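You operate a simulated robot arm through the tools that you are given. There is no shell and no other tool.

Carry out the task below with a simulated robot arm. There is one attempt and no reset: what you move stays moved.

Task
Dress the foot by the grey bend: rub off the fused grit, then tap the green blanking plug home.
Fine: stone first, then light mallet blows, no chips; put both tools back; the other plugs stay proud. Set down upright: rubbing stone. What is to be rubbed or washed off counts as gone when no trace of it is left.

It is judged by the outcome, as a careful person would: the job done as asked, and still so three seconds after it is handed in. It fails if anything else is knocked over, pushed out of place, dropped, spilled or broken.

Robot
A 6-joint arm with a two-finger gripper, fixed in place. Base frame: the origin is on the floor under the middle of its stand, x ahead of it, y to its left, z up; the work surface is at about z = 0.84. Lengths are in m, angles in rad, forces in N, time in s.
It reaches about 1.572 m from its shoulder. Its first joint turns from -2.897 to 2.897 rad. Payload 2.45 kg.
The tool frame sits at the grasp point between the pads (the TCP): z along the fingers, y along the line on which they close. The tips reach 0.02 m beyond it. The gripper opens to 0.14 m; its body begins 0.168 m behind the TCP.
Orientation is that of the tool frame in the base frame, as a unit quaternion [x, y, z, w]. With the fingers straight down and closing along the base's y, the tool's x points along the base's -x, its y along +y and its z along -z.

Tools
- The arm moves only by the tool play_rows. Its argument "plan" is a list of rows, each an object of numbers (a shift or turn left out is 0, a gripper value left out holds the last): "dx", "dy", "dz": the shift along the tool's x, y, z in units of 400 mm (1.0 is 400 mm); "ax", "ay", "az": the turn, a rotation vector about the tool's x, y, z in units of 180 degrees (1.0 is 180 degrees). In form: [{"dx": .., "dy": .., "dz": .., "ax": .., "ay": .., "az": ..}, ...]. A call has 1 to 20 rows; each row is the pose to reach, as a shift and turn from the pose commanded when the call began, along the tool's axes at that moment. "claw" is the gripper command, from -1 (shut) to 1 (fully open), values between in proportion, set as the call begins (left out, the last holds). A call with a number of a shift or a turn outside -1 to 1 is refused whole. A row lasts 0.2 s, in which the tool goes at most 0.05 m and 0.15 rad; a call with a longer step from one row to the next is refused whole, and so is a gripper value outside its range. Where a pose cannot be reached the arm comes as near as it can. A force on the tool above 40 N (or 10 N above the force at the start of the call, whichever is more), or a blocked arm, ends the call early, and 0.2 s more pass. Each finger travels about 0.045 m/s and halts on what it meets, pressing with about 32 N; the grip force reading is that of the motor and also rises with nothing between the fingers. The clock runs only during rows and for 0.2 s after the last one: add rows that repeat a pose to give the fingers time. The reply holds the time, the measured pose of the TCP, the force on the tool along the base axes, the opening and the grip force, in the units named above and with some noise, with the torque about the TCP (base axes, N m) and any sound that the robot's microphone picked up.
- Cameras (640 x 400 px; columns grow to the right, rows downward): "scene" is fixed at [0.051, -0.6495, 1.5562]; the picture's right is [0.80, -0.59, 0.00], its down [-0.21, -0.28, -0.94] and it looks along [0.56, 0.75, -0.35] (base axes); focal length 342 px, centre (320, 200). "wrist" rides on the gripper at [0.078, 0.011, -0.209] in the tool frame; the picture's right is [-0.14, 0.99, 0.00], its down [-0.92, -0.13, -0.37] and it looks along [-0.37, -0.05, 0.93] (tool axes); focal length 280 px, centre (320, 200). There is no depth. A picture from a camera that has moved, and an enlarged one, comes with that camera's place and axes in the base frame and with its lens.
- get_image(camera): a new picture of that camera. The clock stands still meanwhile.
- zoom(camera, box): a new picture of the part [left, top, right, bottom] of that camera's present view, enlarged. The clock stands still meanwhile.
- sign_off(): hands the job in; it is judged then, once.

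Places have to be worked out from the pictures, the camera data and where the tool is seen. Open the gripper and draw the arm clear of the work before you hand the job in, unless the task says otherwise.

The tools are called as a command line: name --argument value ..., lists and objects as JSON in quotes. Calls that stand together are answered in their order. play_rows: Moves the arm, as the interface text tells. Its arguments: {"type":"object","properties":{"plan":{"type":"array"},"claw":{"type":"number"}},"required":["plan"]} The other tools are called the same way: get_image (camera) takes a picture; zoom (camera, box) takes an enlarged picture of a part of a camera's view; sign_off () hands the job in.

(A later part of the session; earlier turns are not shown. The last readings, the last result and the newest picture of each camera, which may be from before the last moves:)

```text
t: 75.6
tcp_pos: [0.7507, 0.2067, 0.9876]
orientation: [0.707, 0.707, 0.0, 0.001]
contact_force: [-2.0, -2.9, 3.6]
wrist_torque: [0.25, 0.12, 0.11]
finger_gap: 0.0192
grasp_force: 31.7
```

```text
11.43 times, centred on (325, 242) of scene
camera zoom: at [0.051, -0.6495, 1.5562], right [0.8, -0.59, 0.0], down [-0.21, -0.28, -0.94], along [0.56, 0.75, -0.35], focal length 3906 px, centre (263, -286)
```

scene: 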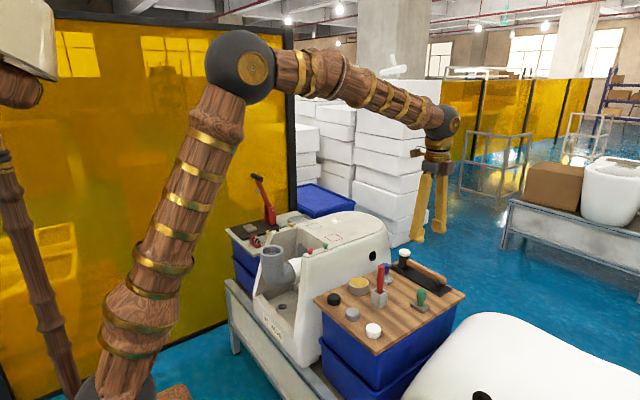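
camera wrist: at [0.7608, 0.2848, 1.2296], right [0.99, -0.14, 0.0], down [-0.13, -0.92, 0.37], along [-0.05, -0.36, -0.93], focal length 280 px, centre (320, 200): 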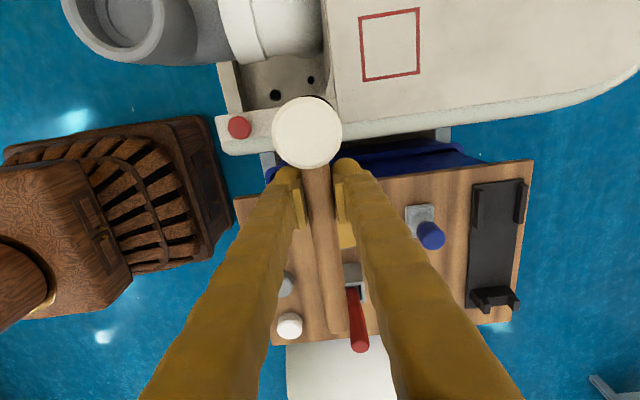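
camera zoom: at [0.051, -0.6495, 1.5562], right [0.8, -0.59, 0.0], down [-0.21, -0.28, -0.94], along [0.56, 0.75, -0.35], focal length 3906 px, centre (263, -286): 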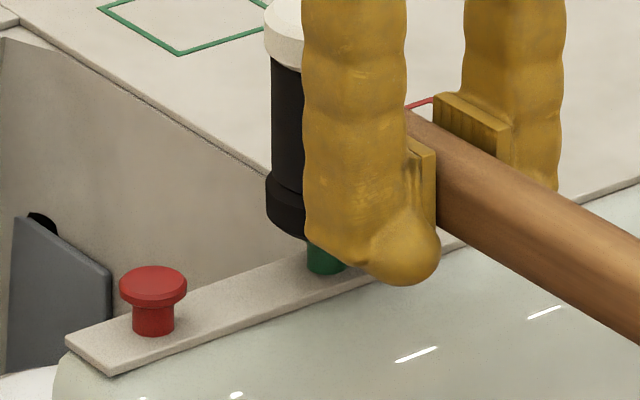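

Contact is at TCP z≈0.9885. I'll now back off 20 mm and give one light tap at about 0.1 m/s with little overtravel, then see how the plug responds.

play_rows --plan '[{"dz": -0.02}, {"dz": -0.05}, {"dz": -0.05}, {"dz": 0.003}, {"dz": -0.03}, {"dz": -0.05}, {"dz": -0.05}]'

zoom --camera "scene" --box '[300, 225, 350, 260]'

```text
t: 77.2
tcp_pos: [0.7508, 0.2068, 1.0095]
orientation: [0.707, 0.707, 0.0, 0.0]
contact_force: [-0.2, -0.2, -4.0]
wrist_torque: [-0.11, -0.01, 0.01]
finger_gap: 0.019
grasp_force: 31.8
```

```text
11.43 times, centred on (325, 242) of scene
camera zoom: at [0.051, -0.6495, 1.5562], right [0.8, -0.59, 0.0], down [-0.21, -0.28, -0.94], along [0.56, 0.75, -0.35], focal length 3906 px, centre (263, -286)
```

zoom: 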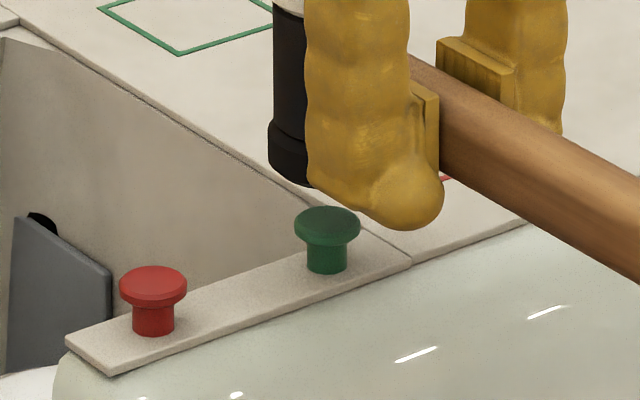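

The plug hasn't moved and no sound was picked up, so the quick reversal probably kept the head from really landing. I'll tap again with a little more follow-through at the same light speed.

play_rows --plan '[{"dz": 0.0}, {"dz": 0.055}, {"dz": 0.06}, {"dz": 0.0}, {"dz": 0.0}]'

zoom --camera "scene" --box '[300, 225, 350, 260]'

```text
t: 78.4
tcp_pos: [0.751, 0.2069, 1.009]
orientation: [0.707, 0.707, 0.001, 0.0]
contact_force: [-0.8, 0.1, -3.7]
wrist_torque: [-0.11, -0.01, -0.02]
finger_gap: 0.0187
grasp_force: 31.9
```

```text
11.43 times, centred on (325, 242) of scene
camera zoom: at [0.051, -0.6495, 1.5562], right [0.8, -0.59, 0.0], down [-0.21, -0.28, -0.94], along [0.56, 0.75, -0.35], focal length 3906 px, centre (263, -286)
```

zoom: 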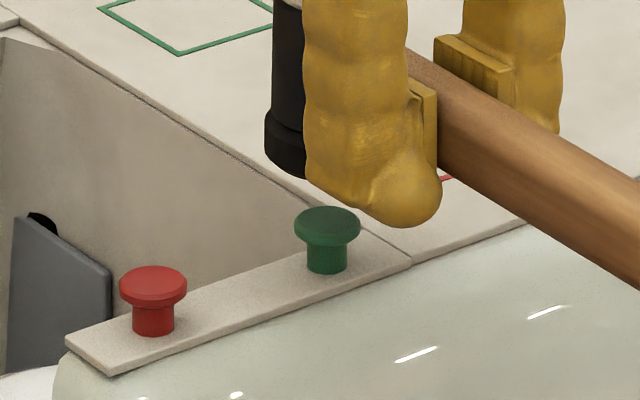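

The plug still hasn't moved, so those taps were too soft to count. I'll raise the head to about 45 mm above the plug and strike at roughly 0.15–0.2 m/s, which is still a light blow.

play_rows --plan '[{"dz": -0.03}, {"dz": -0.065}, {"dz": -0.065}, {"dz": -0.03}, {"dz": 0.05}, {"dz": 0.06}, {"dz": 0.0}, {"dz": 0.0}]'

zoom --camera "scene" --box '[300, 225, 350, 260]'

```text
t: 80.2
tcp_pos: [0.7512, 0.2078, 1.0075]
orientation: [0.707, 0.707, 0.0, 0.0]
contact_force: [0.1, 0.5, -3.8]
wrist_torque: [-0.09, 0.02, 0.01]
finger_gap: 0.0187
grasp_force: 32.4
```

```text
11.43 times, centred on (325, 242) of scene
camera zoom: at [0.051, -0.6495, 1.5562], right [0.8, -0.59, 0.0], down [-0.21, -0.28, -0.94], along [0.56, 0.75, -0.35], focal length 3906 px, centre (263, -286)
```

zoom: 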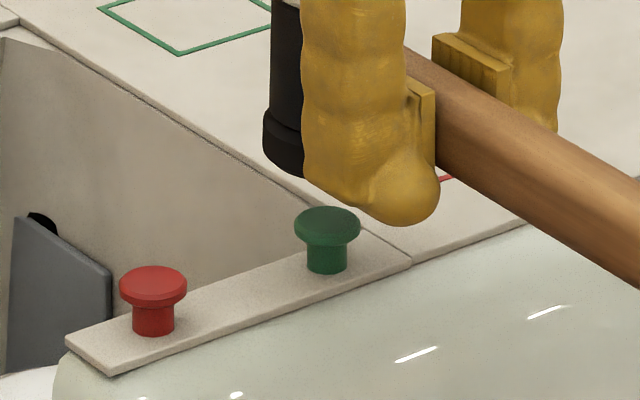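

There's no sound or movement. I'll check how the mallet is sitting in the grip now.

get_image --camera "wrist"

zoom --camera "scene" --box '[290, 190, 390, 260]'

```text
taken
camera wrist: at [0.7608, 0.2859, 1.2177], right [0.99, -0.14, 0.0], down [-0.13, -0.92, 0.37], along [-0.05, -0.36, -0.93], focal length 280 px, centre (320, 200)
```

wrist: 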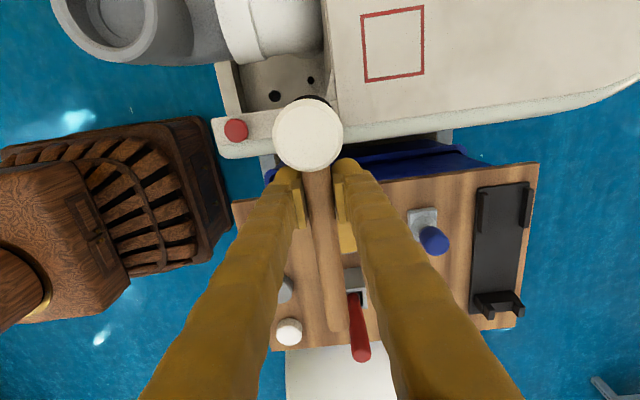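

```text
5.71 times, centred on (340, 225) of scene
camera zoom: at [0.051, -0.6495, 1.5562], right [0.8, -0.59, 0.0], down [-0.21, -0.28, -0.94], along [0.56, 0.75, -0.35], focal length 1953 px, centre (206, 57)
```

zoom: 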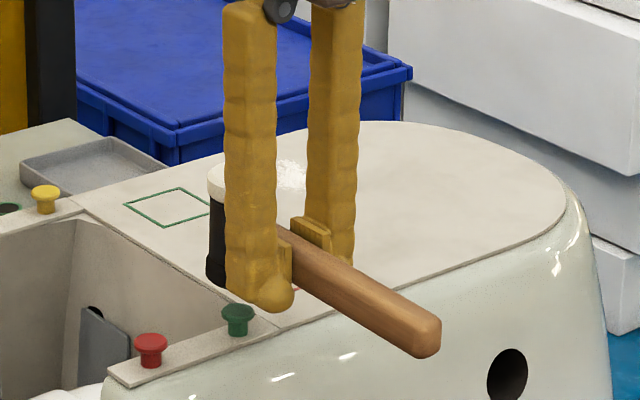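

The mallet has tipped head-up by a degree or two in the grip, so the earlier taps barely landed. I'll strike with a steady 0.2 m/s approach, so the head arrives at speed, and lift off at once.

play_rows --plan '[{"dz": -0.06}, {"dz": -0.13}, {"dz": -0.13}, {"dz": -0.03}, {"dz": 0.07}, {"dz": -0.02}, {"dz": -0.05}, {"dz": -0.05}]'

zoom --camera "scene" --box '[300, 225, 350, 260]'

get_image --camera "wrist"

```text
t: 82.0
tcp_pos: [0.7538, 0.2071, 1.029]
orientation: [0.708, 0.706, 0.0, 0.0]
contact_force: [0.4, -0.3, -4.3]
wrist_torque: [-0.14, 0.0, -0.01]
finger_gap: 0.0185
grasp_force: 32.5
```

```text
11.43 times, centred on (325, 242) of scene
camera zoom: at [0.051, -0.6495, 1.5562], right [0.8, -0.59, 0.0], down [-0.21, -0.28, -0.94], along [0.56, 0.75, -0.35], focal length 3906 px, centre (263, -286)
```

zoom: 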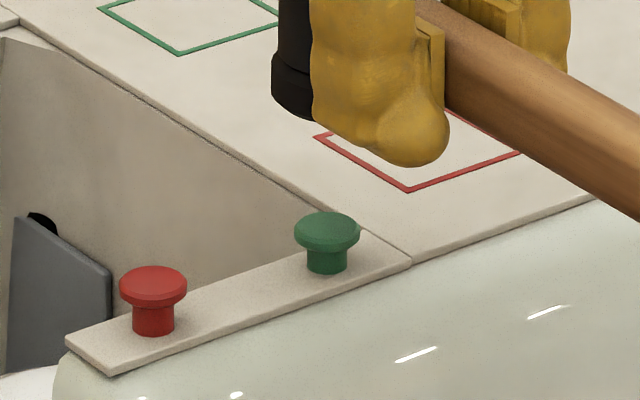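

```text
taken
camera wrist: at [0.7638, 0.2855, 1.2372], right [0.99, -0.14, 0.0], down [-0.13, -0.92, 0.37], along [-0.05, -0.36, -0.93], focal length 280 px, centre (320, 200)
```

wrist: 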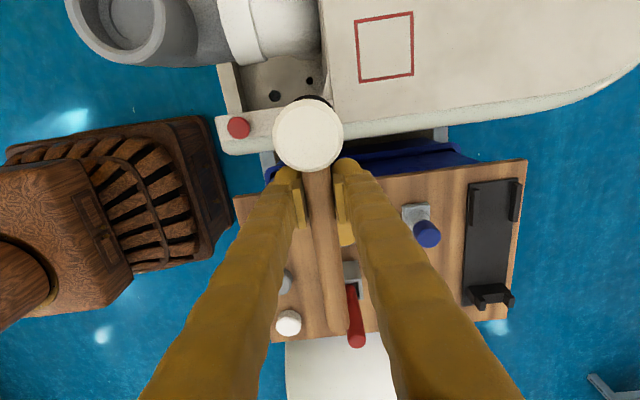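

That blow drove the green plug about 2 mm with no crack sound, so this strength works. I'll repeat it, aiming slightly lower to follow the plug.

play_rows --plan '[{"dz": -0.04}, {"dz": -0.08}, {"dz": -0.08}, {"dz": 0.02}, {"dz": 0.124}, {"dz": 0.03}, {"dz": 0.0}, {"dz": 0.0}]'

zoom --camera "scene" --box '[300, 225, 350, 260]'

```text
t: 83.8
tcp_pos: [0.751, 0.2096, 1.0271]
orientation: [0.707, 0.707, -0.001, 0.0]
contact_force: [0.2, -0.1, -3.5]
wrist_torque: [-0.09, 0.0, 0.0]
finger_gap: 0.0184
grasp_force: 31.6
```

```text
11.43 times, centred on (325, 242) of scene
camera zoom: at [0.051, -0.6495, 1.5562], right [0.8, -0.59, 0.0], down [-0.21, -0.28, -0.94], along [0.56, 0.75, -0.35], focal length 3906 px, centre (263, -286)
```

zoom: 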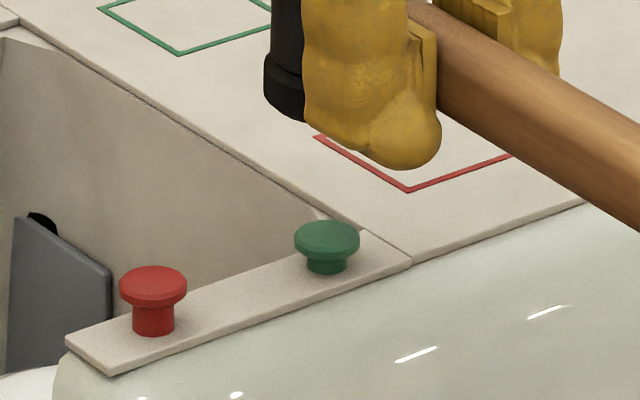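

It went down another 3 mm or so cleanly, with about 5 mm of stem still showing. I'll give one more light blow, following it down.

play_rows --plan '[{"dz": -0.04}, {"dz": -0.075}, {"dz": -0.075}, {"dz": 0.025}, {"dz": 0.13}, {"dz": 0.035}, {"dz": 0.0}, {"dz": 0.0}]'

zoom --camera "scene" --box '[300, 225, 350, 260]'

get_image --camera "wrist"

```text
t: 85.6
tcp_pos: [0.7518, 0.2066, 1.0281]
orientation: [0.707, 0.707, 0.0, 0.0]
contact_force: [-0.5, 0.2, -4.3]
wrist_torque: [-0.16, -0.03, 0.02]
finger_gap: 0.0186
grasp_force: 32.0
```

```text
11.43 times, centred on (325, 242) of scene
camera zoom: at [0.051, -0.6495, 1.5562], right [0.8, -0.59, 0.0], down [-0.21, -0.28, -0.94], along [0.56, 0.75, -0.35], focal length 3906 px, centre (263, -286)
```

zoom: 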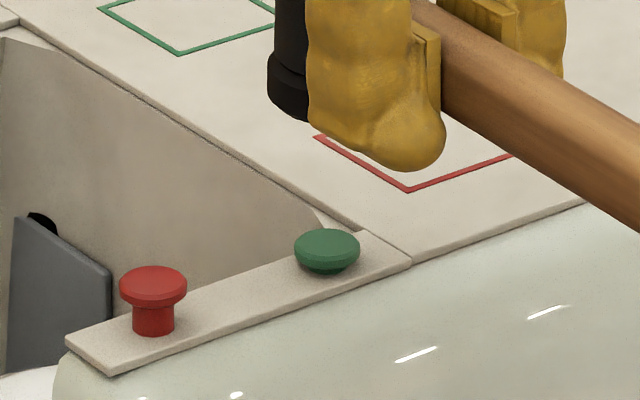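

```text
taken
camera wrist: at [0.7614, 0.2846, 1.2368], right [0.99, -0.14, 0.0], down [-0.13, -0.92, 0.37], along [-0.05, -0.36, -0.93], focal length 280 px, centre (320, 200)
```

wrist: 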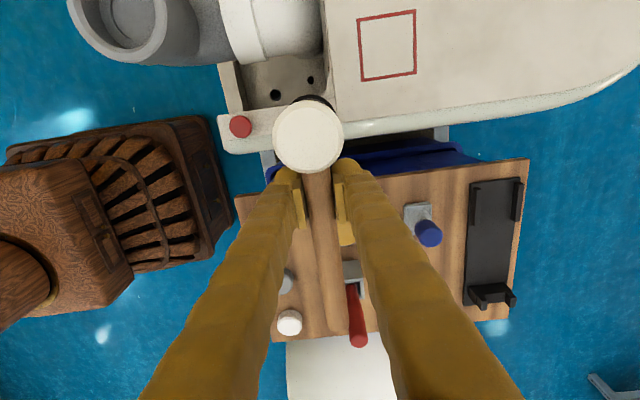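

The cap is nearly down. I'll look closer to judge the remaining gap.

zoom --camera "scene" --box '[318, 236, 342, 252]'

zoom --camera "scene" --box '[302, 240, 326, 256]'

```text
16.00 times, centred on (330, 244) of scene
camera zoom: at [0.051, -0.6495, 1.5562], right [0.8, -0.59, 0.0], down [-0.21, -0.28, -0.94], along [0.56, 0.75, -0.35], focal length 5469 px, centre (160, -504)
```

zoom: 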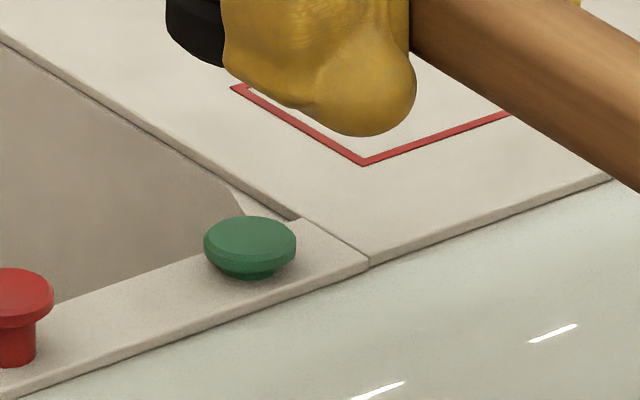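

```text
16.00 times, centred on (314, 248) of scene
camera zoom: at [0.051, -0.6495, 1.5562], right [0.8, -0.59, 0.0], down [-0.21, -0.28, -0.94], along [0.56, 0.75, -0.35], focal length 5469 px, centre (416, -568)
```

zoom: 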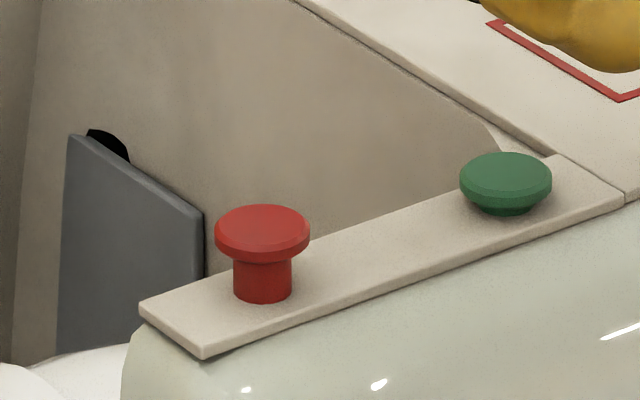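

About 3 mm of stem remains under the green cap. I'll give one more light blow at the same speed, following slightly lower.

play_rows --plan '[{"dz": -0.03}, {"dz": -0.065}, {"dz": -0.065}, {"dz": 0.035}, {"dz": 0.136}, {"dz": 0.04}, {"dz": 0.0}, {"dz": 0.0}]'

zoom --camera "scene" --box '[302, 240, 326, 256]'

zoom --camera "scene" --box '[290, 190, 390, 260]'

```text
t: 87.4
tcp_pos: [0.7504, 0.2071, 1.0271]
orientation: [0.707, 0.707, 0.0, 0.0]
contact_force: [-0.5, -0.1, -4.8]
wrist_torque: [-0.12, 0.0, -0.02]
finger_gap: 0.0183
grasp_force: 31.9
```

```text
16.00 times, centred on (314, 248) of scene
camera zoom: at [0.051, -0.6495, 1.5562], right [0.8, -0.59, 0.0], down [-0.21, -0.28, -0.94], along [0.56, 0.75, -0.35], focal length 5469 px, centre (416, -568)
```

zoom: 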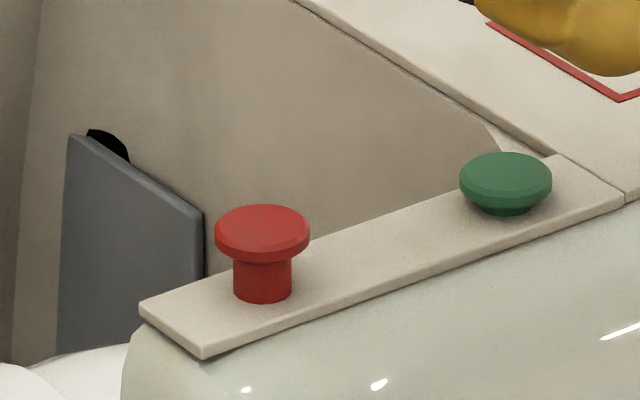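

```text
5.71 times, centred on (340, 225) of scene
camera zoom: at [0.051, -0.6495, 1.5562], right [0.8, -0.59, 0.0], down [-0.21, -0.28, -0.94], along [0.56, 0.75, -0.35], focal length 1953 px, centre (206, 57)
```

zoom: 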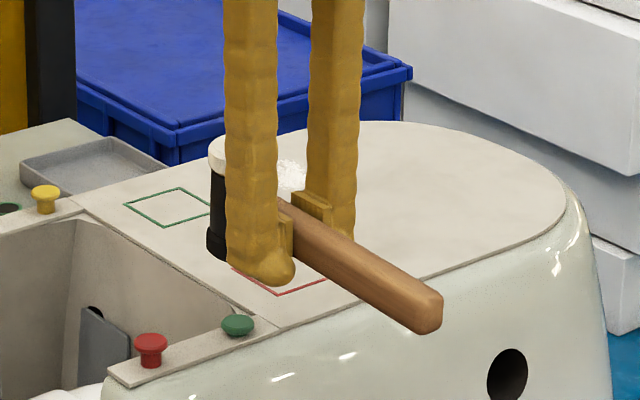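

The plug didn't move this time. I need to know whether it is home or the head stopped short, so I'll lower slowly to find the current contact height.

play_rows --plan '[{"dz": 0.04}, {"dz": 0.08}, {"dz": 0.11}, {"dz": 0.1175}, {"dz": 0.1225}, {"dz": 0.1225}]'

zoom --camera "scene" --box '[300, 225, 350, 260]'

```text
t: 88.8
tcp_pos: [0.7507, 0.2079, 0.9781]
orientation: [0.707, 0.707, 0.0, 0.001]
contact_force: [1.2, 0.1, -4.4]
wrist_torque: [-0.11, -0.02, 0.0]
finger_gap: 0.0185
grasp_force: 31.7
```

```text
11.43 times, centred on (325, 242) of scene
camera zoom: at [0.051, -0.6495, 1.5562], right [0.8, -0.59, 0.0], down [-0.21, -0.28, -0.94], along [0.56, 0.75, -0.35], focal length 3906 px, centre (263, -286)
```

zoom: 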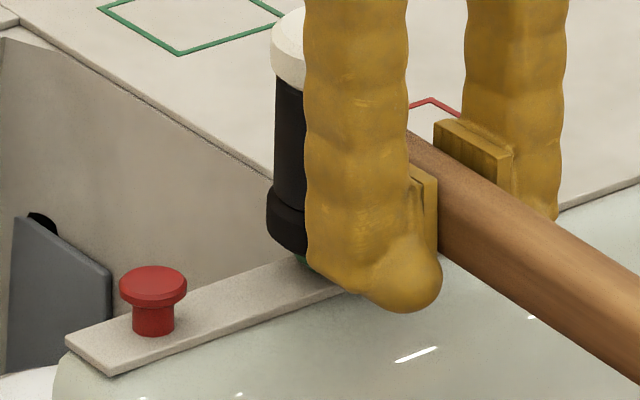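

There's no contact yet at 0.979, so I'll continue down in half-millimetre steps.

play_rows --plan '[{"dz": 0.0025}, {"dz": 0.005}, {"dz": 0.005}]'

play_rows --plan '[{"dz": 0.00125}, {"dz": 0.0025}, {"dz": 0.0025}]'

play_rows --plan '[{"dz": 0.00125}, {"dz": 0.0025}, {"dz": 0.0025}]'

```text
t: 89.6
tcp_pos: [0.752, 0.2075, 0.9772]
orientation: [0.706, 0.708, 0.001, 0.0]
contact_force: [-0.1, 1.3, -1.6]
wrist_torque: [0.1, 0.01, -0.03]
finger_gap: 0.0184
grasp_force: 32.3
```

```text
t: 90.4
tcp_pos: [0.7528, 0.2081, 0.9768]
orientation: [0.707, 0.707, 0.001, 0.001]
contact_force: [0.3, 2.3, 15.0]
wrist_torque: [0.8, 0.0, -0.05]
finger_gap: 0.0185
grasp_force: 31.5
```

```text
t: 91.2
tcp_pos: [0.751, 0.2068, 0.9737]
orientation: [0.708, 0.707, 0.0, 0.0]
contact_force: [1.6, -2.3, 13.2]
wrist_torque: [0.63, 0.01, -0.02]
finger_gap: 0.0181
grasp_force: 32.0
```

Contact is at TCP z≈0.977, so the last blow had very little follow-through. I'll strike again at the same light speed, aiming about 6 mm past contact as in the blows that worked.

play_rows --plan '[{"dz": -0.05}, {"dz": -0.12}, {"dz": -0.19}, {"dz": -0.19}, {"dz": -0.09}, {"dz": 0.0125}, {"dz": -0.08}, {"dz": -0.13}, {"dz": -0.13}]'

zoom --camera "scene" --box '[302, 240, 326, 256]'

get_image --camera "wrist"

```text
t: 93.2
tcp_pos: [0.7511, 0.2068, 1.0285]
orientation: [0.708, 0.707, 0.0, 0.0]
contact_force: [-0.4, 0.7, -4.1]
wrist_torque: [-0.14, 0.03, 0.0]
finger_gap: 0.0183
grasp_force: 31.8
```

```text
16.00 times, centred on (314, 248) of scene
camera zoom: at [0.051, -0.6495, 1.5562], right [0.8, -0.59, 0.0], down [-0.21, -0.28, -0.94], along [0.56, 0.75, -0.35], focal length 5469 px, centre (416, -568)
```

zoom: 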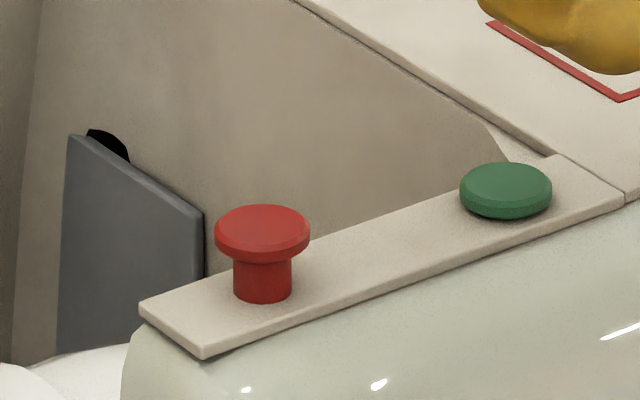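

```text
taken
camera wrist: at [0.7609, 0.2847, 1.2364], right [0.99, -0.14, 0.0], down [-0.13, -0.92, 0.37], along [-0.05, -0.36, -0.93], focal length 280 px, centre (320, 200)
```

wrist: 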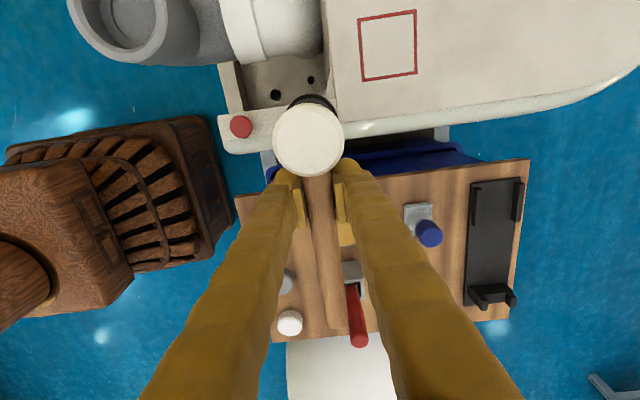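

The cap moved down another 2.5 mm and no stem is visible. I'll zoom right in to see whether it is seated.

zoom --camera "scene" --box '[320, 241, 332, 249]'

zoom --camera "scene" --box '[304, 245, 316, 253]'

```text
16.00 times, centred on (326, 245) of scene
camera zoom: at [0.051, -0.6495, 1.5562], right [0.8, -0.59, 0.0], down [-0.21, -0.28, -0.94], along [0.56, 0.75, -0.35], focal length 5469 px, centre (224, -520)
```

zoom: 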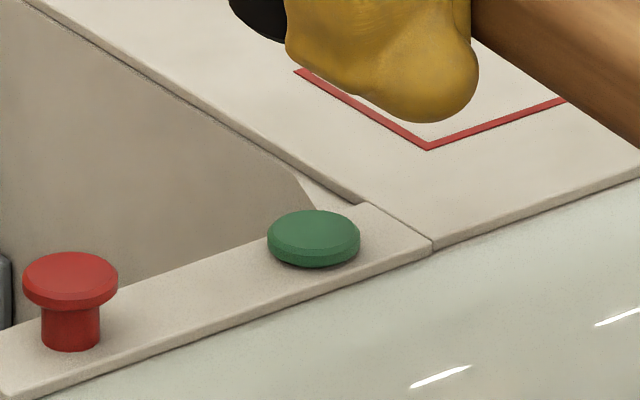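

```text
16.00 times, centred on (310, 249) of scene
camera zoom: at [0.051, -0.6495, 1.5562], right [0.8, -0.59, 0.0], down [-0.21, -0.28, -0.94], along [0.56, 0.75, -0.35], focal length 5469 px, centre (480, -584)
```

zoom: 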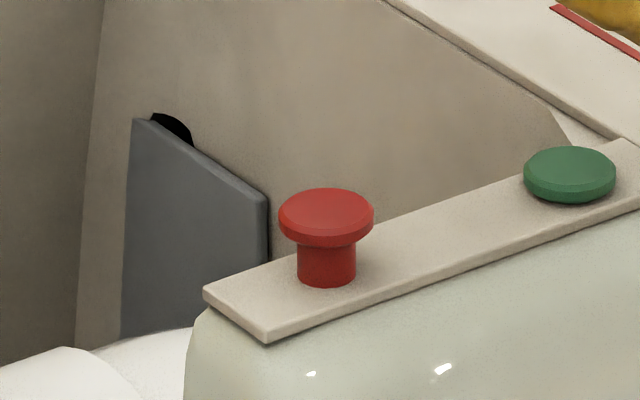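

By measurement the cap is within about 0.5–1 mm of seated. The mallet has tipped about 5° head-up in the grip, so I'll level its face by tilting the tool before a final gentle tap.

play_rows --plan '[{"ay": -0.01}, {"ay": -0.02}, {"ay": -0.0278}, {"ay": -0.0278}]'

zoom --camera "scene" --box '[290, 190, 390, 260]'

zoom --camera "scene" --box '[300, 225, 350, 260]'

```text
t: 94.2
tcp_pos: [0.7508, 0.2063, 1.027]
orientation: [0.706, 0.707, -0.03, 0.031]
contact_force: [-0.3, 0.2, -4.3]
wrist_torque: [-0.11, 0.0, 0.0]
finger_gap: 0.0183
grasp_force: 32.1
```

```text
5.71 times, centred on (340, 225) of scene
camera zoom: at [0.051, -0.6495, 1.5562], right [0.8, -0.59, 0.0], down [-0.21, -0.28, -0.94], along [0.56, 0.75, -0.35], focal length 1953 px, centre (206, 57)
```

zoom: 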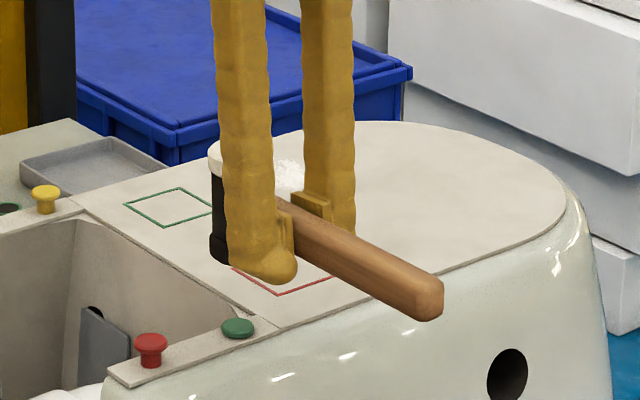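

```text
11.43 times, centred on (325, 242) of scene
camera zoom: at [0.051, -0.6495, 1.5562], right [0.8, -0.59, 0.0], down [-0.21, -0.28, -0.94], along [0.56, 0.75, -0.35], focal length 3906 px, centre (263, -286)
```

zoom: 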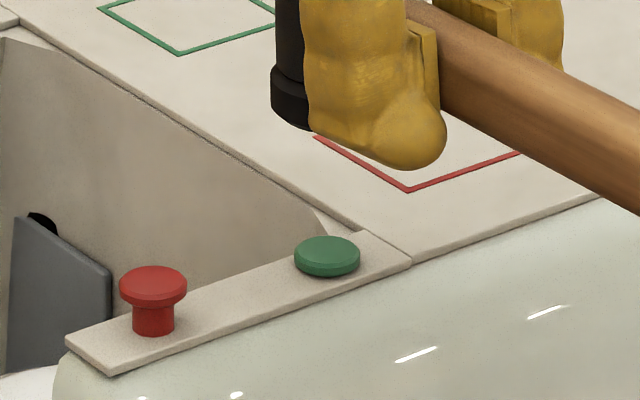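

The face now looks level over the plug. I'll lower gently to find the present contact height.

play_rows --plan '[{"dz": 0.03, "dx": 0.0026}, {"dz": 0.07, "dx": 0.0061}, {"dz": 0.1, "dx": 0.0087}, {"dz": 0.107, "dx": 0.0093}, {"dz": 0.1125, "dx": 0.0098}, {"dz": 0.1125, "dx": 0.0098}]'

play_rows --plan '[{"dz": 0.0025, "dx": 0.0002}, {"dz": 0.005, "dx": 0.0004}, {"dz": 0.005, "dx": 0.0004}]'

```text
t: 95.6
tcp_pos: [0.7497, 0.2053, 0.9811]
orientation: [0.706, 0.706, -0.03, 0.03]
contact_force: [0.9, -0.5, -5.5]
wrist_torque: [-0.1, 0.04, 0.02]
finger_gap: 0.0182
grasp_force: 32.6
```

```text
t: 96.4
tcp_pos: [0.7499, 0.2067, 0.9796]
orientation: [0.707, 0.706, -0.031, 0.031]
contact_force: [0.3, -0.4, -5.1]
wrist_torque: [-0.1, -0.03, 0.0]
finger_gap: 0.0183
grasp_force: 32.2
```

Not touching yet at 0.980; I'll continue slowly.

play_rows --plan '[{"dz": 0.0025, "dx": 0.0002}, {"dz": 0.005, "dx": 0.0004}, {"dz": 0.005, "dx": 0.0004}]'

play_rows --plan '[{"dz": 0.00125, "dx": 0.0001}, {"dz": 0.0025, "dx": 0.0002}, {"dz": 0.0025, "dx": 0.0002}]'

play_rows --plan '[{"dz": 0.00125, "dx": 0.0001}, {"dz": 0.0025, "dx": 0.0002}, {"dz": 0.0025, "dx": 0.0002}]'

```text
t: 97.2
tcp_pos: [0.7514, 0.2074, 0.9762]
orientation: [0.706, 0.707, -0.031, 0.031]
contact_force: [0.2, 0.2, -6.0]
wrist_torque: [-0.13, 0.03, 0.03]
finger_gap: 0.0183
grasp_force: 32.2
```

```text
t: 98.0
tcp_pos: [0.7512, 0.2074, 0.9757]
orientation: [0.707, 0.706, -0.03, 0.032]
contact_force: [0.7, -3.5, 11.1]
wrist_torque: [0.78, -0.01, -0.04]
finger_gap: 0.0181
grasp_force: 32.4
```

```text
t: 98.8
tcp_pos: [0.7517, 0.2065, 0.9751]
orientation: [0.706, 0.707, -0.03, 0.03]
contact_force: [3.4, -9.1, 10.0]
wrist_torque: [0.5, -0.07, -0.18]
finger_gap: 0.018
grasp_force: 32.5
```

Contact is at about 0.9775, which is about 11 mm of the roughly 12 mm of stem driven. I'll give one final, slightly softer tap at about 0.15 m/s to seat it.

play_rows --plan '[{"dz": -0.05, "dx": -0.0044}, {"dz": -0.115, "dx": -0.01}, {"dz": -0.115, "dx": -0.01}, {"dz": -0.065, "dx": -0.0057}, {"dz": 0.01, "dx": 0.0009}, {"dz": -0.07, "dx": -0.0061}, {"dz": -0.14, "dx": -0.0122}, {"dz": -0.14, "dx": -0.0122}]'

zoom --camera "scene" --box '[302, 240, 326, 256]'

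zoom --camera "scene" --box '[300, 225, 350, 260]'

```text
t: 100.6
tcp_pos: [0.7511, 0.2084, 1.0307]
orientation: [0.706, 0.707, -0.031, 0.031]
contact_force: [-0.3, -0.2, -4.7]
wrist_torque: [-0.12, 0.0, 0.01]
finger_gap: 0.0181
grasp_force: 31.6
```

```text
16.00 times, centred on (314, 248) of scene
camera zoom: at [0.051, -0.6495, 1.5562], right [0.8, -0.59, 0.0], down [-0.21, -0.28, -0.94], along [0.56, 0.75, -0.35], focal length 5469 px, centre (416, -568)
```

zoom: 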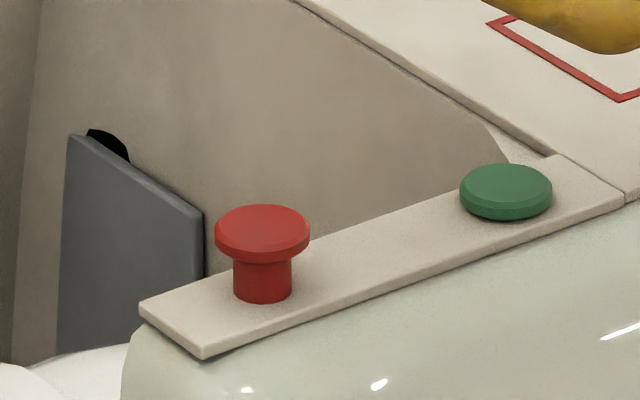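

```text
11.43 times, centred on (325, 242) of scene
camera zoom: at [0.051, -0.6495, 1.5562], right [0.8, -0.59, 0.0], down [-0.21, -0.28, -0.94], along [0.56, 0.75, -0.35], focal length 3906 px, centre (263, -286)
```

zoom: 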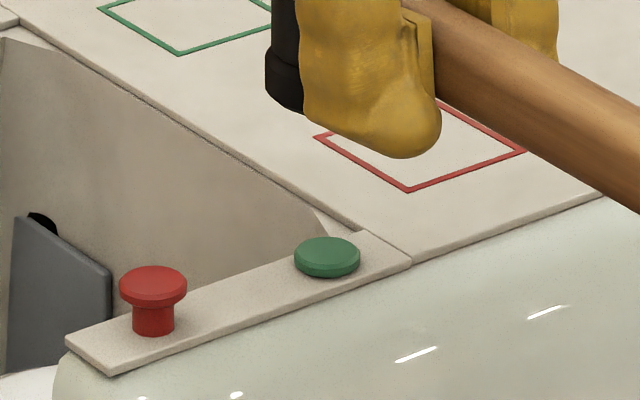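

The cap is now practically flush; by measurement it has gone about 11.4 of roughly 11.9 mm. To make sure it is home, I'll give one last light blow like the ones that worked and see whether it moves any further.

play_rows --plan '[{"dz": -0.05, "dx": -0.0044}, {"dz": -0.05, "dx": -0.0044}, {"dz": 0.0535, "dx": 0.0047}, {"dz": 0.1535, "dx": 0.0134}, {"dz": 0.06, "dx": 0.0052}, {"dz": 0.0, "dx": 0.0}, {"dz": 0.0, "dx": 0.0}]'

zoom --camera "scene" --box '[302, 240, 326, 256]'

get_image --camera "wrist"

```text
t: 102.2
tcp_pos: [0.7508, 0.2068, 1.0311]
orientation: [0.707, 0.706, -0.031, 0.031]
contact_force: [0.1, 0.0, -4.6]
wrist_torque: [-0.12, -0.02, -0.01]
finger_gap: 0.0183
grasp_force: 32.2
```

```text
16.00 times, centred on (314, 248) of scene
camera zoom: at [0.051, -0.6495, 1.5562], right [0.8, -0.59, 0.0], down [-0.21, -0.28, -0.94], along [0.56, 0.75, -0.35], focal length 5469 px, centre (416, -568)
```

zoom: 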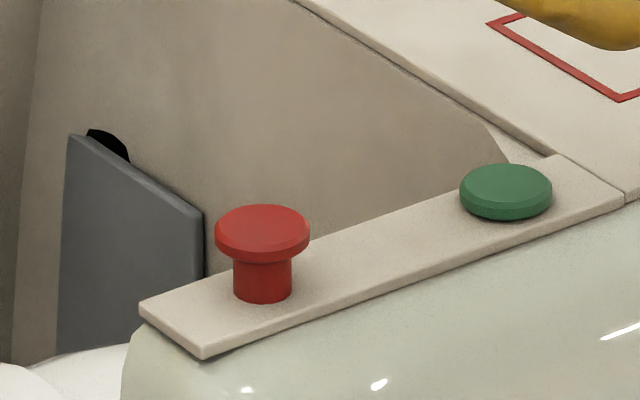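

```text
taken
camera wrist: at [0.7617, 0.3034, 1.2332], right [0.99, -0.14, 0.01], down [-0.13, -0.89, 0.45], along [-0.05, -0.44, -0.89], focal length 280 px, centre (320, 200)
```

wrist: 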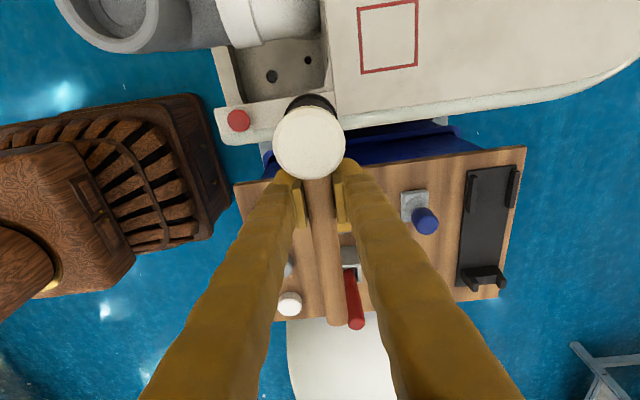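

There was no further movement, so the green plug is home, and the red, black and yellow plugs are still proud. Next I'll put the mallet back: raise it, level it again by tilting the tool a bit more, and check.

play_rows --plan '[{"dz": -0.03, "dx": -0.0026, "ay": -0.006}, {"dz": -0.07, "dx": -0.0061, "ay": -0.013}, {"dz": -0.1, "dx": -0.0087, "ay": -0.0205}, {"dz": -0.1, "dx": -0.0087, "ay": -0.0205}]'

zoom --camera "scene" --box '[280, 170, 380, 250]'

get_image --camera "wrist"

```text
t: 103.2
tcp_pos: [0.7507, 0.2073, 1.07]
orientation: [0.704, 0.706, -0.053, 0.053]
contact_force: [0.6, 0.4, -4.7]
wrist_torque: [-0.13, -0.02, 0.01]
finger_gap: 0.018
grasp_force: 32.6
```

```text
5.00 times, centred on (330, 210) of scene
camera zoom: at [0.051, -0.6495, 1.5562], right [0.8, -0.59, 0.0], down [-0.21, -0.28, -0.94], along [0.56, 0.75, -0.35], focal length 1709 px, centre (270, 150)
```

zoom: 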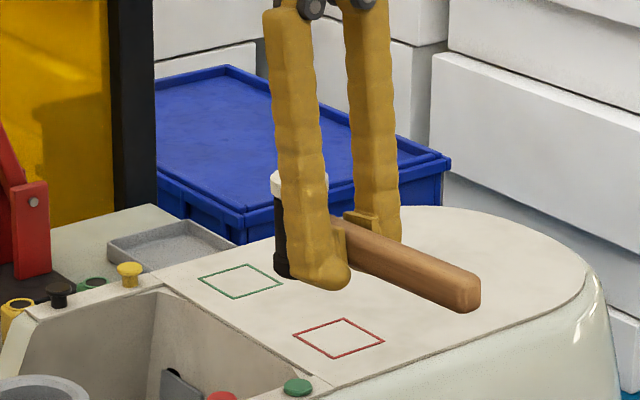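

```text
taken
camera wrist: at [0.76, 0.3148, 1.2669], right [0.99, -0.14, 0.02], down [-0.13, -0.85, 0.5], along [-0.05, -0.5, -0.86], focal length 280 px, centre (320, 200)
```

wrist: 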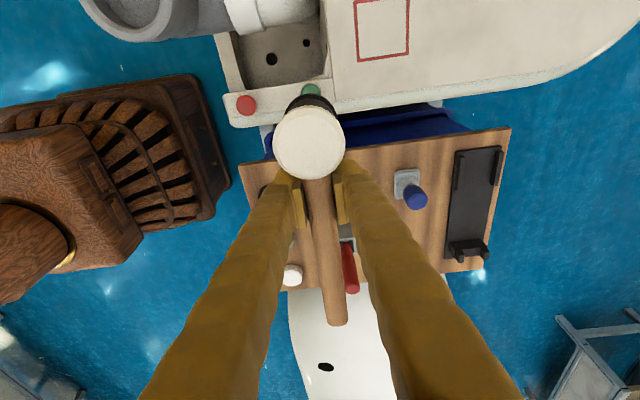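

The handle end now sits about 4° high, so I over-tilted. I'll take that back out while carrying the mallet over its rack at safe height.

play_rows --plan '[{"dx": -0.02, "dz": 0.003, "dy": 0.03, "ay": 0.005}, {"dx": -0.06, "dz": 0.0091, "dy": 0.09, "ay": 0.012}, {"dx": -0.11, "dz": 0.0167, "dy": 0.16, "ay": 0.0205}, {"dx": -0.16, "dz": 0.0243, "dy": 0.235, "ay": 0.0205}, {"dx": -0.21, "dz": 0.0319, "dy": 0.31, "ay": 0.0205}, {"dx": -0.26, "dz": 0.0394, "dy": 0.385, "ay": 0.0205}, {"dx": -0.31, "dz": 0.047, "dy": 0.455, "ay": 0.0205}, {"dx": -0.36, "dz": 0.0546, "dy": 0.525, "ay": 0.0205}, {"dx": -0.4, "dz": 0.0607, "dy": 0.585, "ay": 0.0205}, {"dx": -0.4225, "dz": 0.0641, "dy": 0.619, "ay": 0.0205}, {"dx": -0.4225, "dz": 0.0641, "dy": 0.619, "ay": 0.0205}]'

get_image --camera "wrist"

zoom --camera "scene" --box '[370, 180, 470, 290]'

```text
t: 105.6
tcp_pos: [1.0005, 0.0363, 1.0733]
orientation: [0.707, 0.706, -0.031, 0.031]
contact_force: [-0.3, -0.7, -4.5]
wrist_torque: [-0.13, 0.0, 0.03]
finger_gap: 0.0185
grasp_force: 32.3
```

```text
taken
camera wrist: at [1.0101, 0.1322, 1.2738], right [0.99, -0.14, 0.01], down [-0.13, -0.89, 0.45], along [-0.05, -0.44, -0.89], focal length 280 px, centre (320, 200)
```

wrist: 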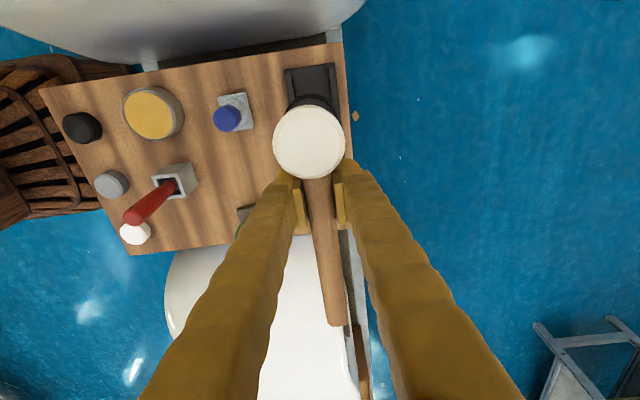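

```text
3.64 times, centred on (420, 235) of scene
camera zoom: at [0.051, -0.6495, 1.5562], right [0.8, -0.59, 0.0], down [-0.21, -0.28, -0.94], along [0.56, 0.75, -0.35], focal length 1243 px, centre (-44, 73)
```

zoom: 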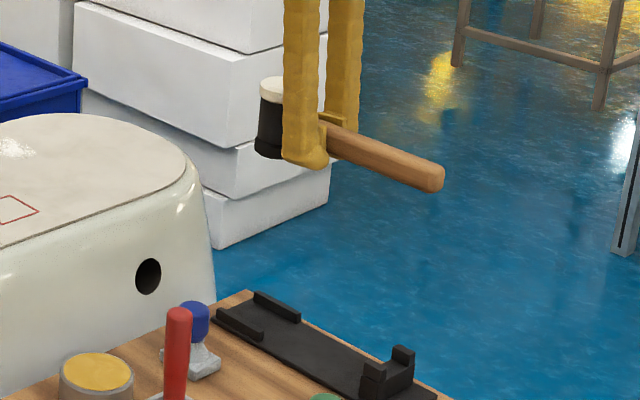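

The mallet is about level again, and the head centre projects to (0.999, 0.088), which matches its rest position. I'll trim the tilt slightly and descend to just above the rack.

play_rows --plan '[{"dz": 0.04, "dx": 0.0035, "ay": -0.003}, {"dz": 0.1, "dx": 0.0087, "ay": -0.006}, {"dz": 0.17, "dx": 0.0149, "ay": -0.008}, {"dz": 0.24, "dx": 0.021, "ay": -0.008}, {"dz": 0.31, "dx": 0.0271, "ay": -0.008}, {"dz": 0.36, "dx": 0.0315, "ay": -0.008}, {"dz": 0.4, "dx": 0.035, "ay": -0.008}, {"dz": 0.415, "dx": 0.0363, "ay": -0.008}, {"dz": 0.415, "dx": 0.0363, "ay": -0.008}]'

get_image --camera "wrist"

zoom --camera "scene" --box '[380, 230, 460, 290]'

zoom --camera "wrist" --box '[240, 60, 400, 180]'

```text
t: 107.6
tcp_pos: [0.9986, 0.0357, 0.9035]
orientation: [0.706, 0.706, -0.039, 0.039]
contact_force: [-0.4, -0.3, -3.8]
wrist_torque: [-0.12, -0.01, 0.01]
finger_gap: 0.018
grasp_force: 31.8
```

```text
taken
camera wrist: at [1.0084, 0.1373, 1.1035], right [0.99, -0.14, 0.02], down [-0.13, -0.87, 0.47], along [-0.05, -0.47, -0.88], focal length 280 px, centre (320, 200)
```

wrist: 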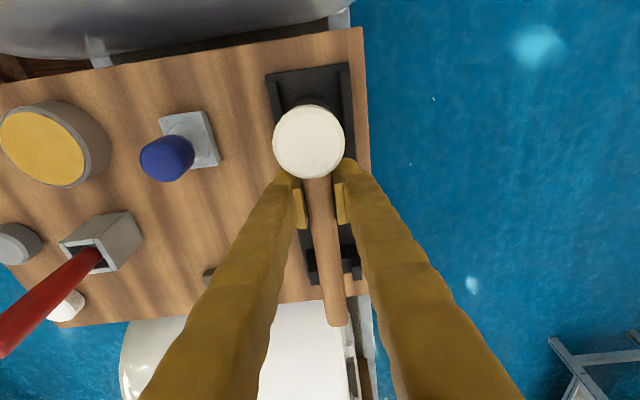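

```text
6.67 times, centred on (420, 260) of scene
camera zoom: at [0.051, -0.6495, 1.5562], right [0.8, -0.59, 0.0], down [-0.21, -0.28, -0.94], along [0.56, 0.75, -0.35], focal length 2279 px, centre (-347, -200)
```

zoom: 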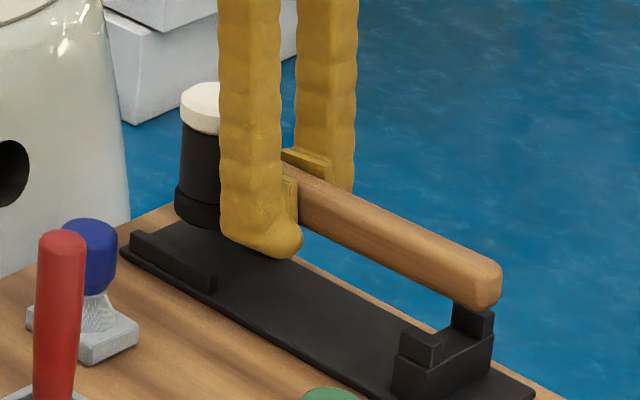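

```text
3.33 times, centred on (320, 120) of wrist
camera zoom: at [1.0084, 0.1373, 1.1035], right [0.99, -0.14, 0.02], down [-0.13, -0.87, 0.47], along [-0.05, -0.47, -0.88], focal length 935 px, centre (320, 467)
```

zoom: 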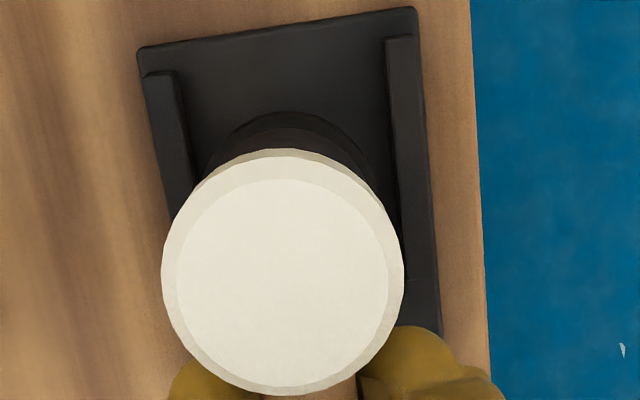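

The head is centred between the rails and the handle lines up with the cradle. I'll lower the last part slowly.

play_rows --plan '[{"dz": 0.015, "dx": 0.0017}, {"dz": 0.03, "dx": 0.0034}, {"dz": 0.042, "dx": 0.0047}, {"dz": 0.052, "dx": 0.0058}, {"dz": 0.058, "dx": 0.0065}, {"dz": 0.058, "dx": 0.0065}]'

zoom --camera "scene" --box '[380, 240, 460, 290]'

get_image --camera "wrist"

```text
t: 109.0
tcp_pos: [0.9995, 0.0366, 0.8809]
orientation: [0.706, 0.706, -0.04, 0.04]
contact_force: [0.6, 0.3, -3.5]
wrist_torque: [-0.17, 0.02, 0.0]
finger_gap: 0.0184
grasp_force: 31.9
```

```text
8.00 times, centred on (420, 265) of scene
camera zoom: at [0.051, -0.6495, 1.5562], right [0.8, -0.59, 0.0], down [-0.21, -0.28, -0.94], along [0.56, 0.75, -0.35], focal length 2734 px, centre (-480, -320)
```

zoom: 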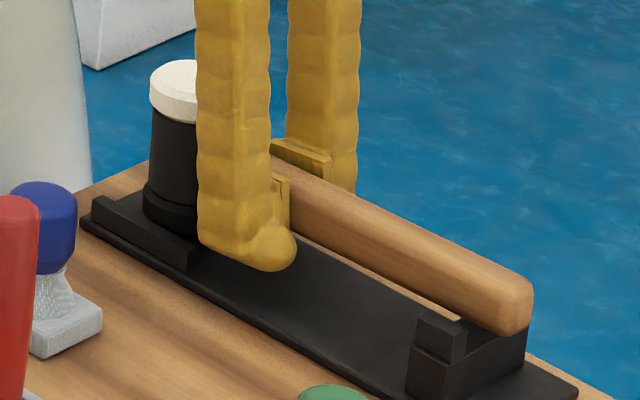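

```text
taken
camera wrist: at [1.0094, 0.1374, 1.0811], right [0.99, -0.14, 0.02], down [-0.13, -0.87, 0.47], along [-0.05, -0.47, -0.88], focal length 280 px, centre (320, 200)
```

wrist: 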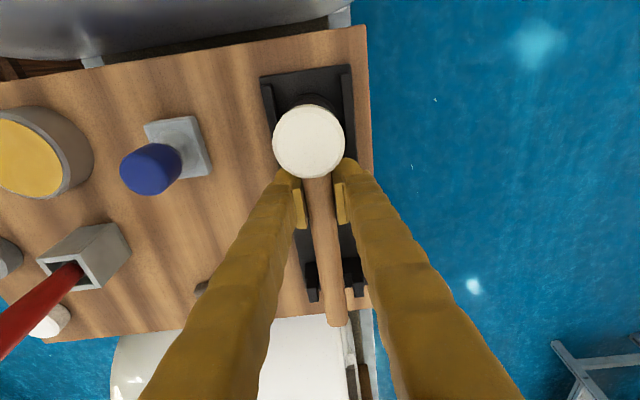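

The head is about 5 mm and the handle end about 8 mm above rest, both aligned. I'll continue down in 1 mm and then half-millimetre steps.

play_rows --plan '[{"dz": 0.0025, "dx": 0.0003}, {"dz": 0.005, "dx": 0.0006}, {"dz": 0.0075, "dx": 0.0008}, {"dz": 0.0075, "dx": 0.0008}]'

play_rows --plan '[{"dz": 0.00125, "dx": 0.0001}, {"dz": 0.0025, "dx": 0.0003}, {"dz": 0.0025, "dx": 0.0003}]'

play_rows --plan '[{"dz": 0.00125, "dx": 0.0001}, {"dz": 0.0025, "dx": 0.0003}, {"dz": 0.0025, "dx": 0.0003}]'

zoom --camera "scene" --box '[380, 240, 460, 290]'

```text
t: 110.0
tcp_pos: [1.0002, 0.0355, 0.8791]
orientation: [0.706, 0.706, -0.039, 0.039]
contact_force: [0.5, -0.3, -5.0]
wrist_torque: [-0.11, 0.0, -0.01]
finger_gap: 0.0181
grasp_force: 32.4
```

```text
t: 110.8
tcp_pos: [0.9998, 0.0359, 0.8782]
orientation: [0.706, 0.706, -0.039, 0.04]
contact_force: [0.5, -0.3, -2.9]
wrist_torque: [-0.05, 0.01, 0.0]
finger_gap: 0.0181
grasp_force: 31.4
```

```text
t: 111.6
tcp_pos: [0.9989, 0.0352, 0.8778]
orientation: [0.706, 0.706, -0.038, 0.04]
contact_force: [0.0, -2.2, 9.0]
wrist_torque: [0.87, 0.01, -0.01]
finger_gap: 0.0182
grasp_force: 31.7
```

```text
8.00 times, centred on (420, 265) of scene
camera zoom: at [0.051, -0.6495, 1.5562], right [0.8, -0.59, 0.0], down [-0.21, -0.28, -0.94], along [0.56, 0.75, -0.35], focal length 2734 px, centre (-480, -320)
```

zoom: 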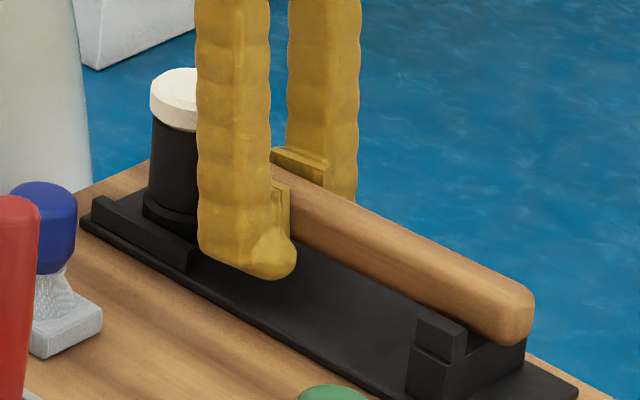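

The head is now resting on its plate and the handle end is still about 4 mm above its cradle. I'll tilt the tool back about 1.2° to lower the handle end into the cradle.

play_rows --plan '[{"ay": 0.003}, {"ay": 0.006}, {"ay": 0.007}, {"ay": 0.007}]'

zoom --camera "scene" --box '[380, 240, 460, 290]'

get_image --camera "wrist"

```text
t: 112.6
tcp_pos: [0.9991, 0.0346, 0.877]
orientation: [0.707, 0.706, -0.031, 0.031]
contact_force: [-0.3, -0.5, -5.3]
wrist_torque: [-0.11, 0.02, 0.0]
finger_gap: 0.0182
grasp_force: 31.7
```

```text
8.00 times, centred on (420, 265) of scene
camera zoom: at [0.051, -0.6495, 1.5562], right [0.8, -0.59, 0.0], down [-0.21, -0.28, -0.94], along [0.56, 0.75, -0.35], focal length 2734 px, centre (-480, -320)
```

zoom: 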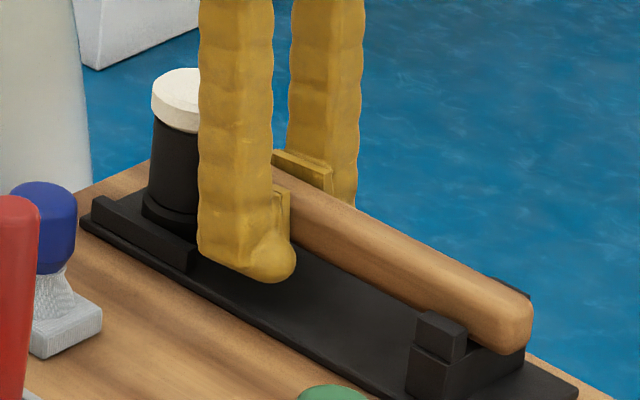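

```text
taken
camera wrist: at [1.0094, 0.1323, 1.0778], right [0.99, -0.14, 0.01], down [-0.13, -0.88, 0.45], along [-0.05, -0.45, -0.89], focal length 280 px, centre (320, 200)
```

wrist: 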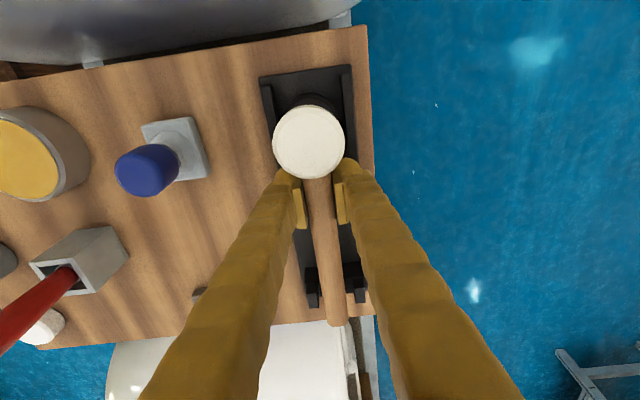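

That now matches the original rest picture almost exactly. I'll lower the last half-millimetre to seat it before releasing.

play_rows --plan '[{"dz": 0.00125, "dx": 0.0001}, {"dz": 0.0025, "dx": 0.0002}, {"dz": 0.0025, "dx": 0.0002}]'

```text
t: 113.4
tcp_pos: [0.9993, 0.0347, 0.8756]
orientation: [0.706, 0.707, -0.032, 0.032]
contact_force: [-1.0, -0.5, 0.3]
wrist_torque: [0.17, 0.01, 0.09]
finger_gap: 0.018
grasp_force: 32.0
```

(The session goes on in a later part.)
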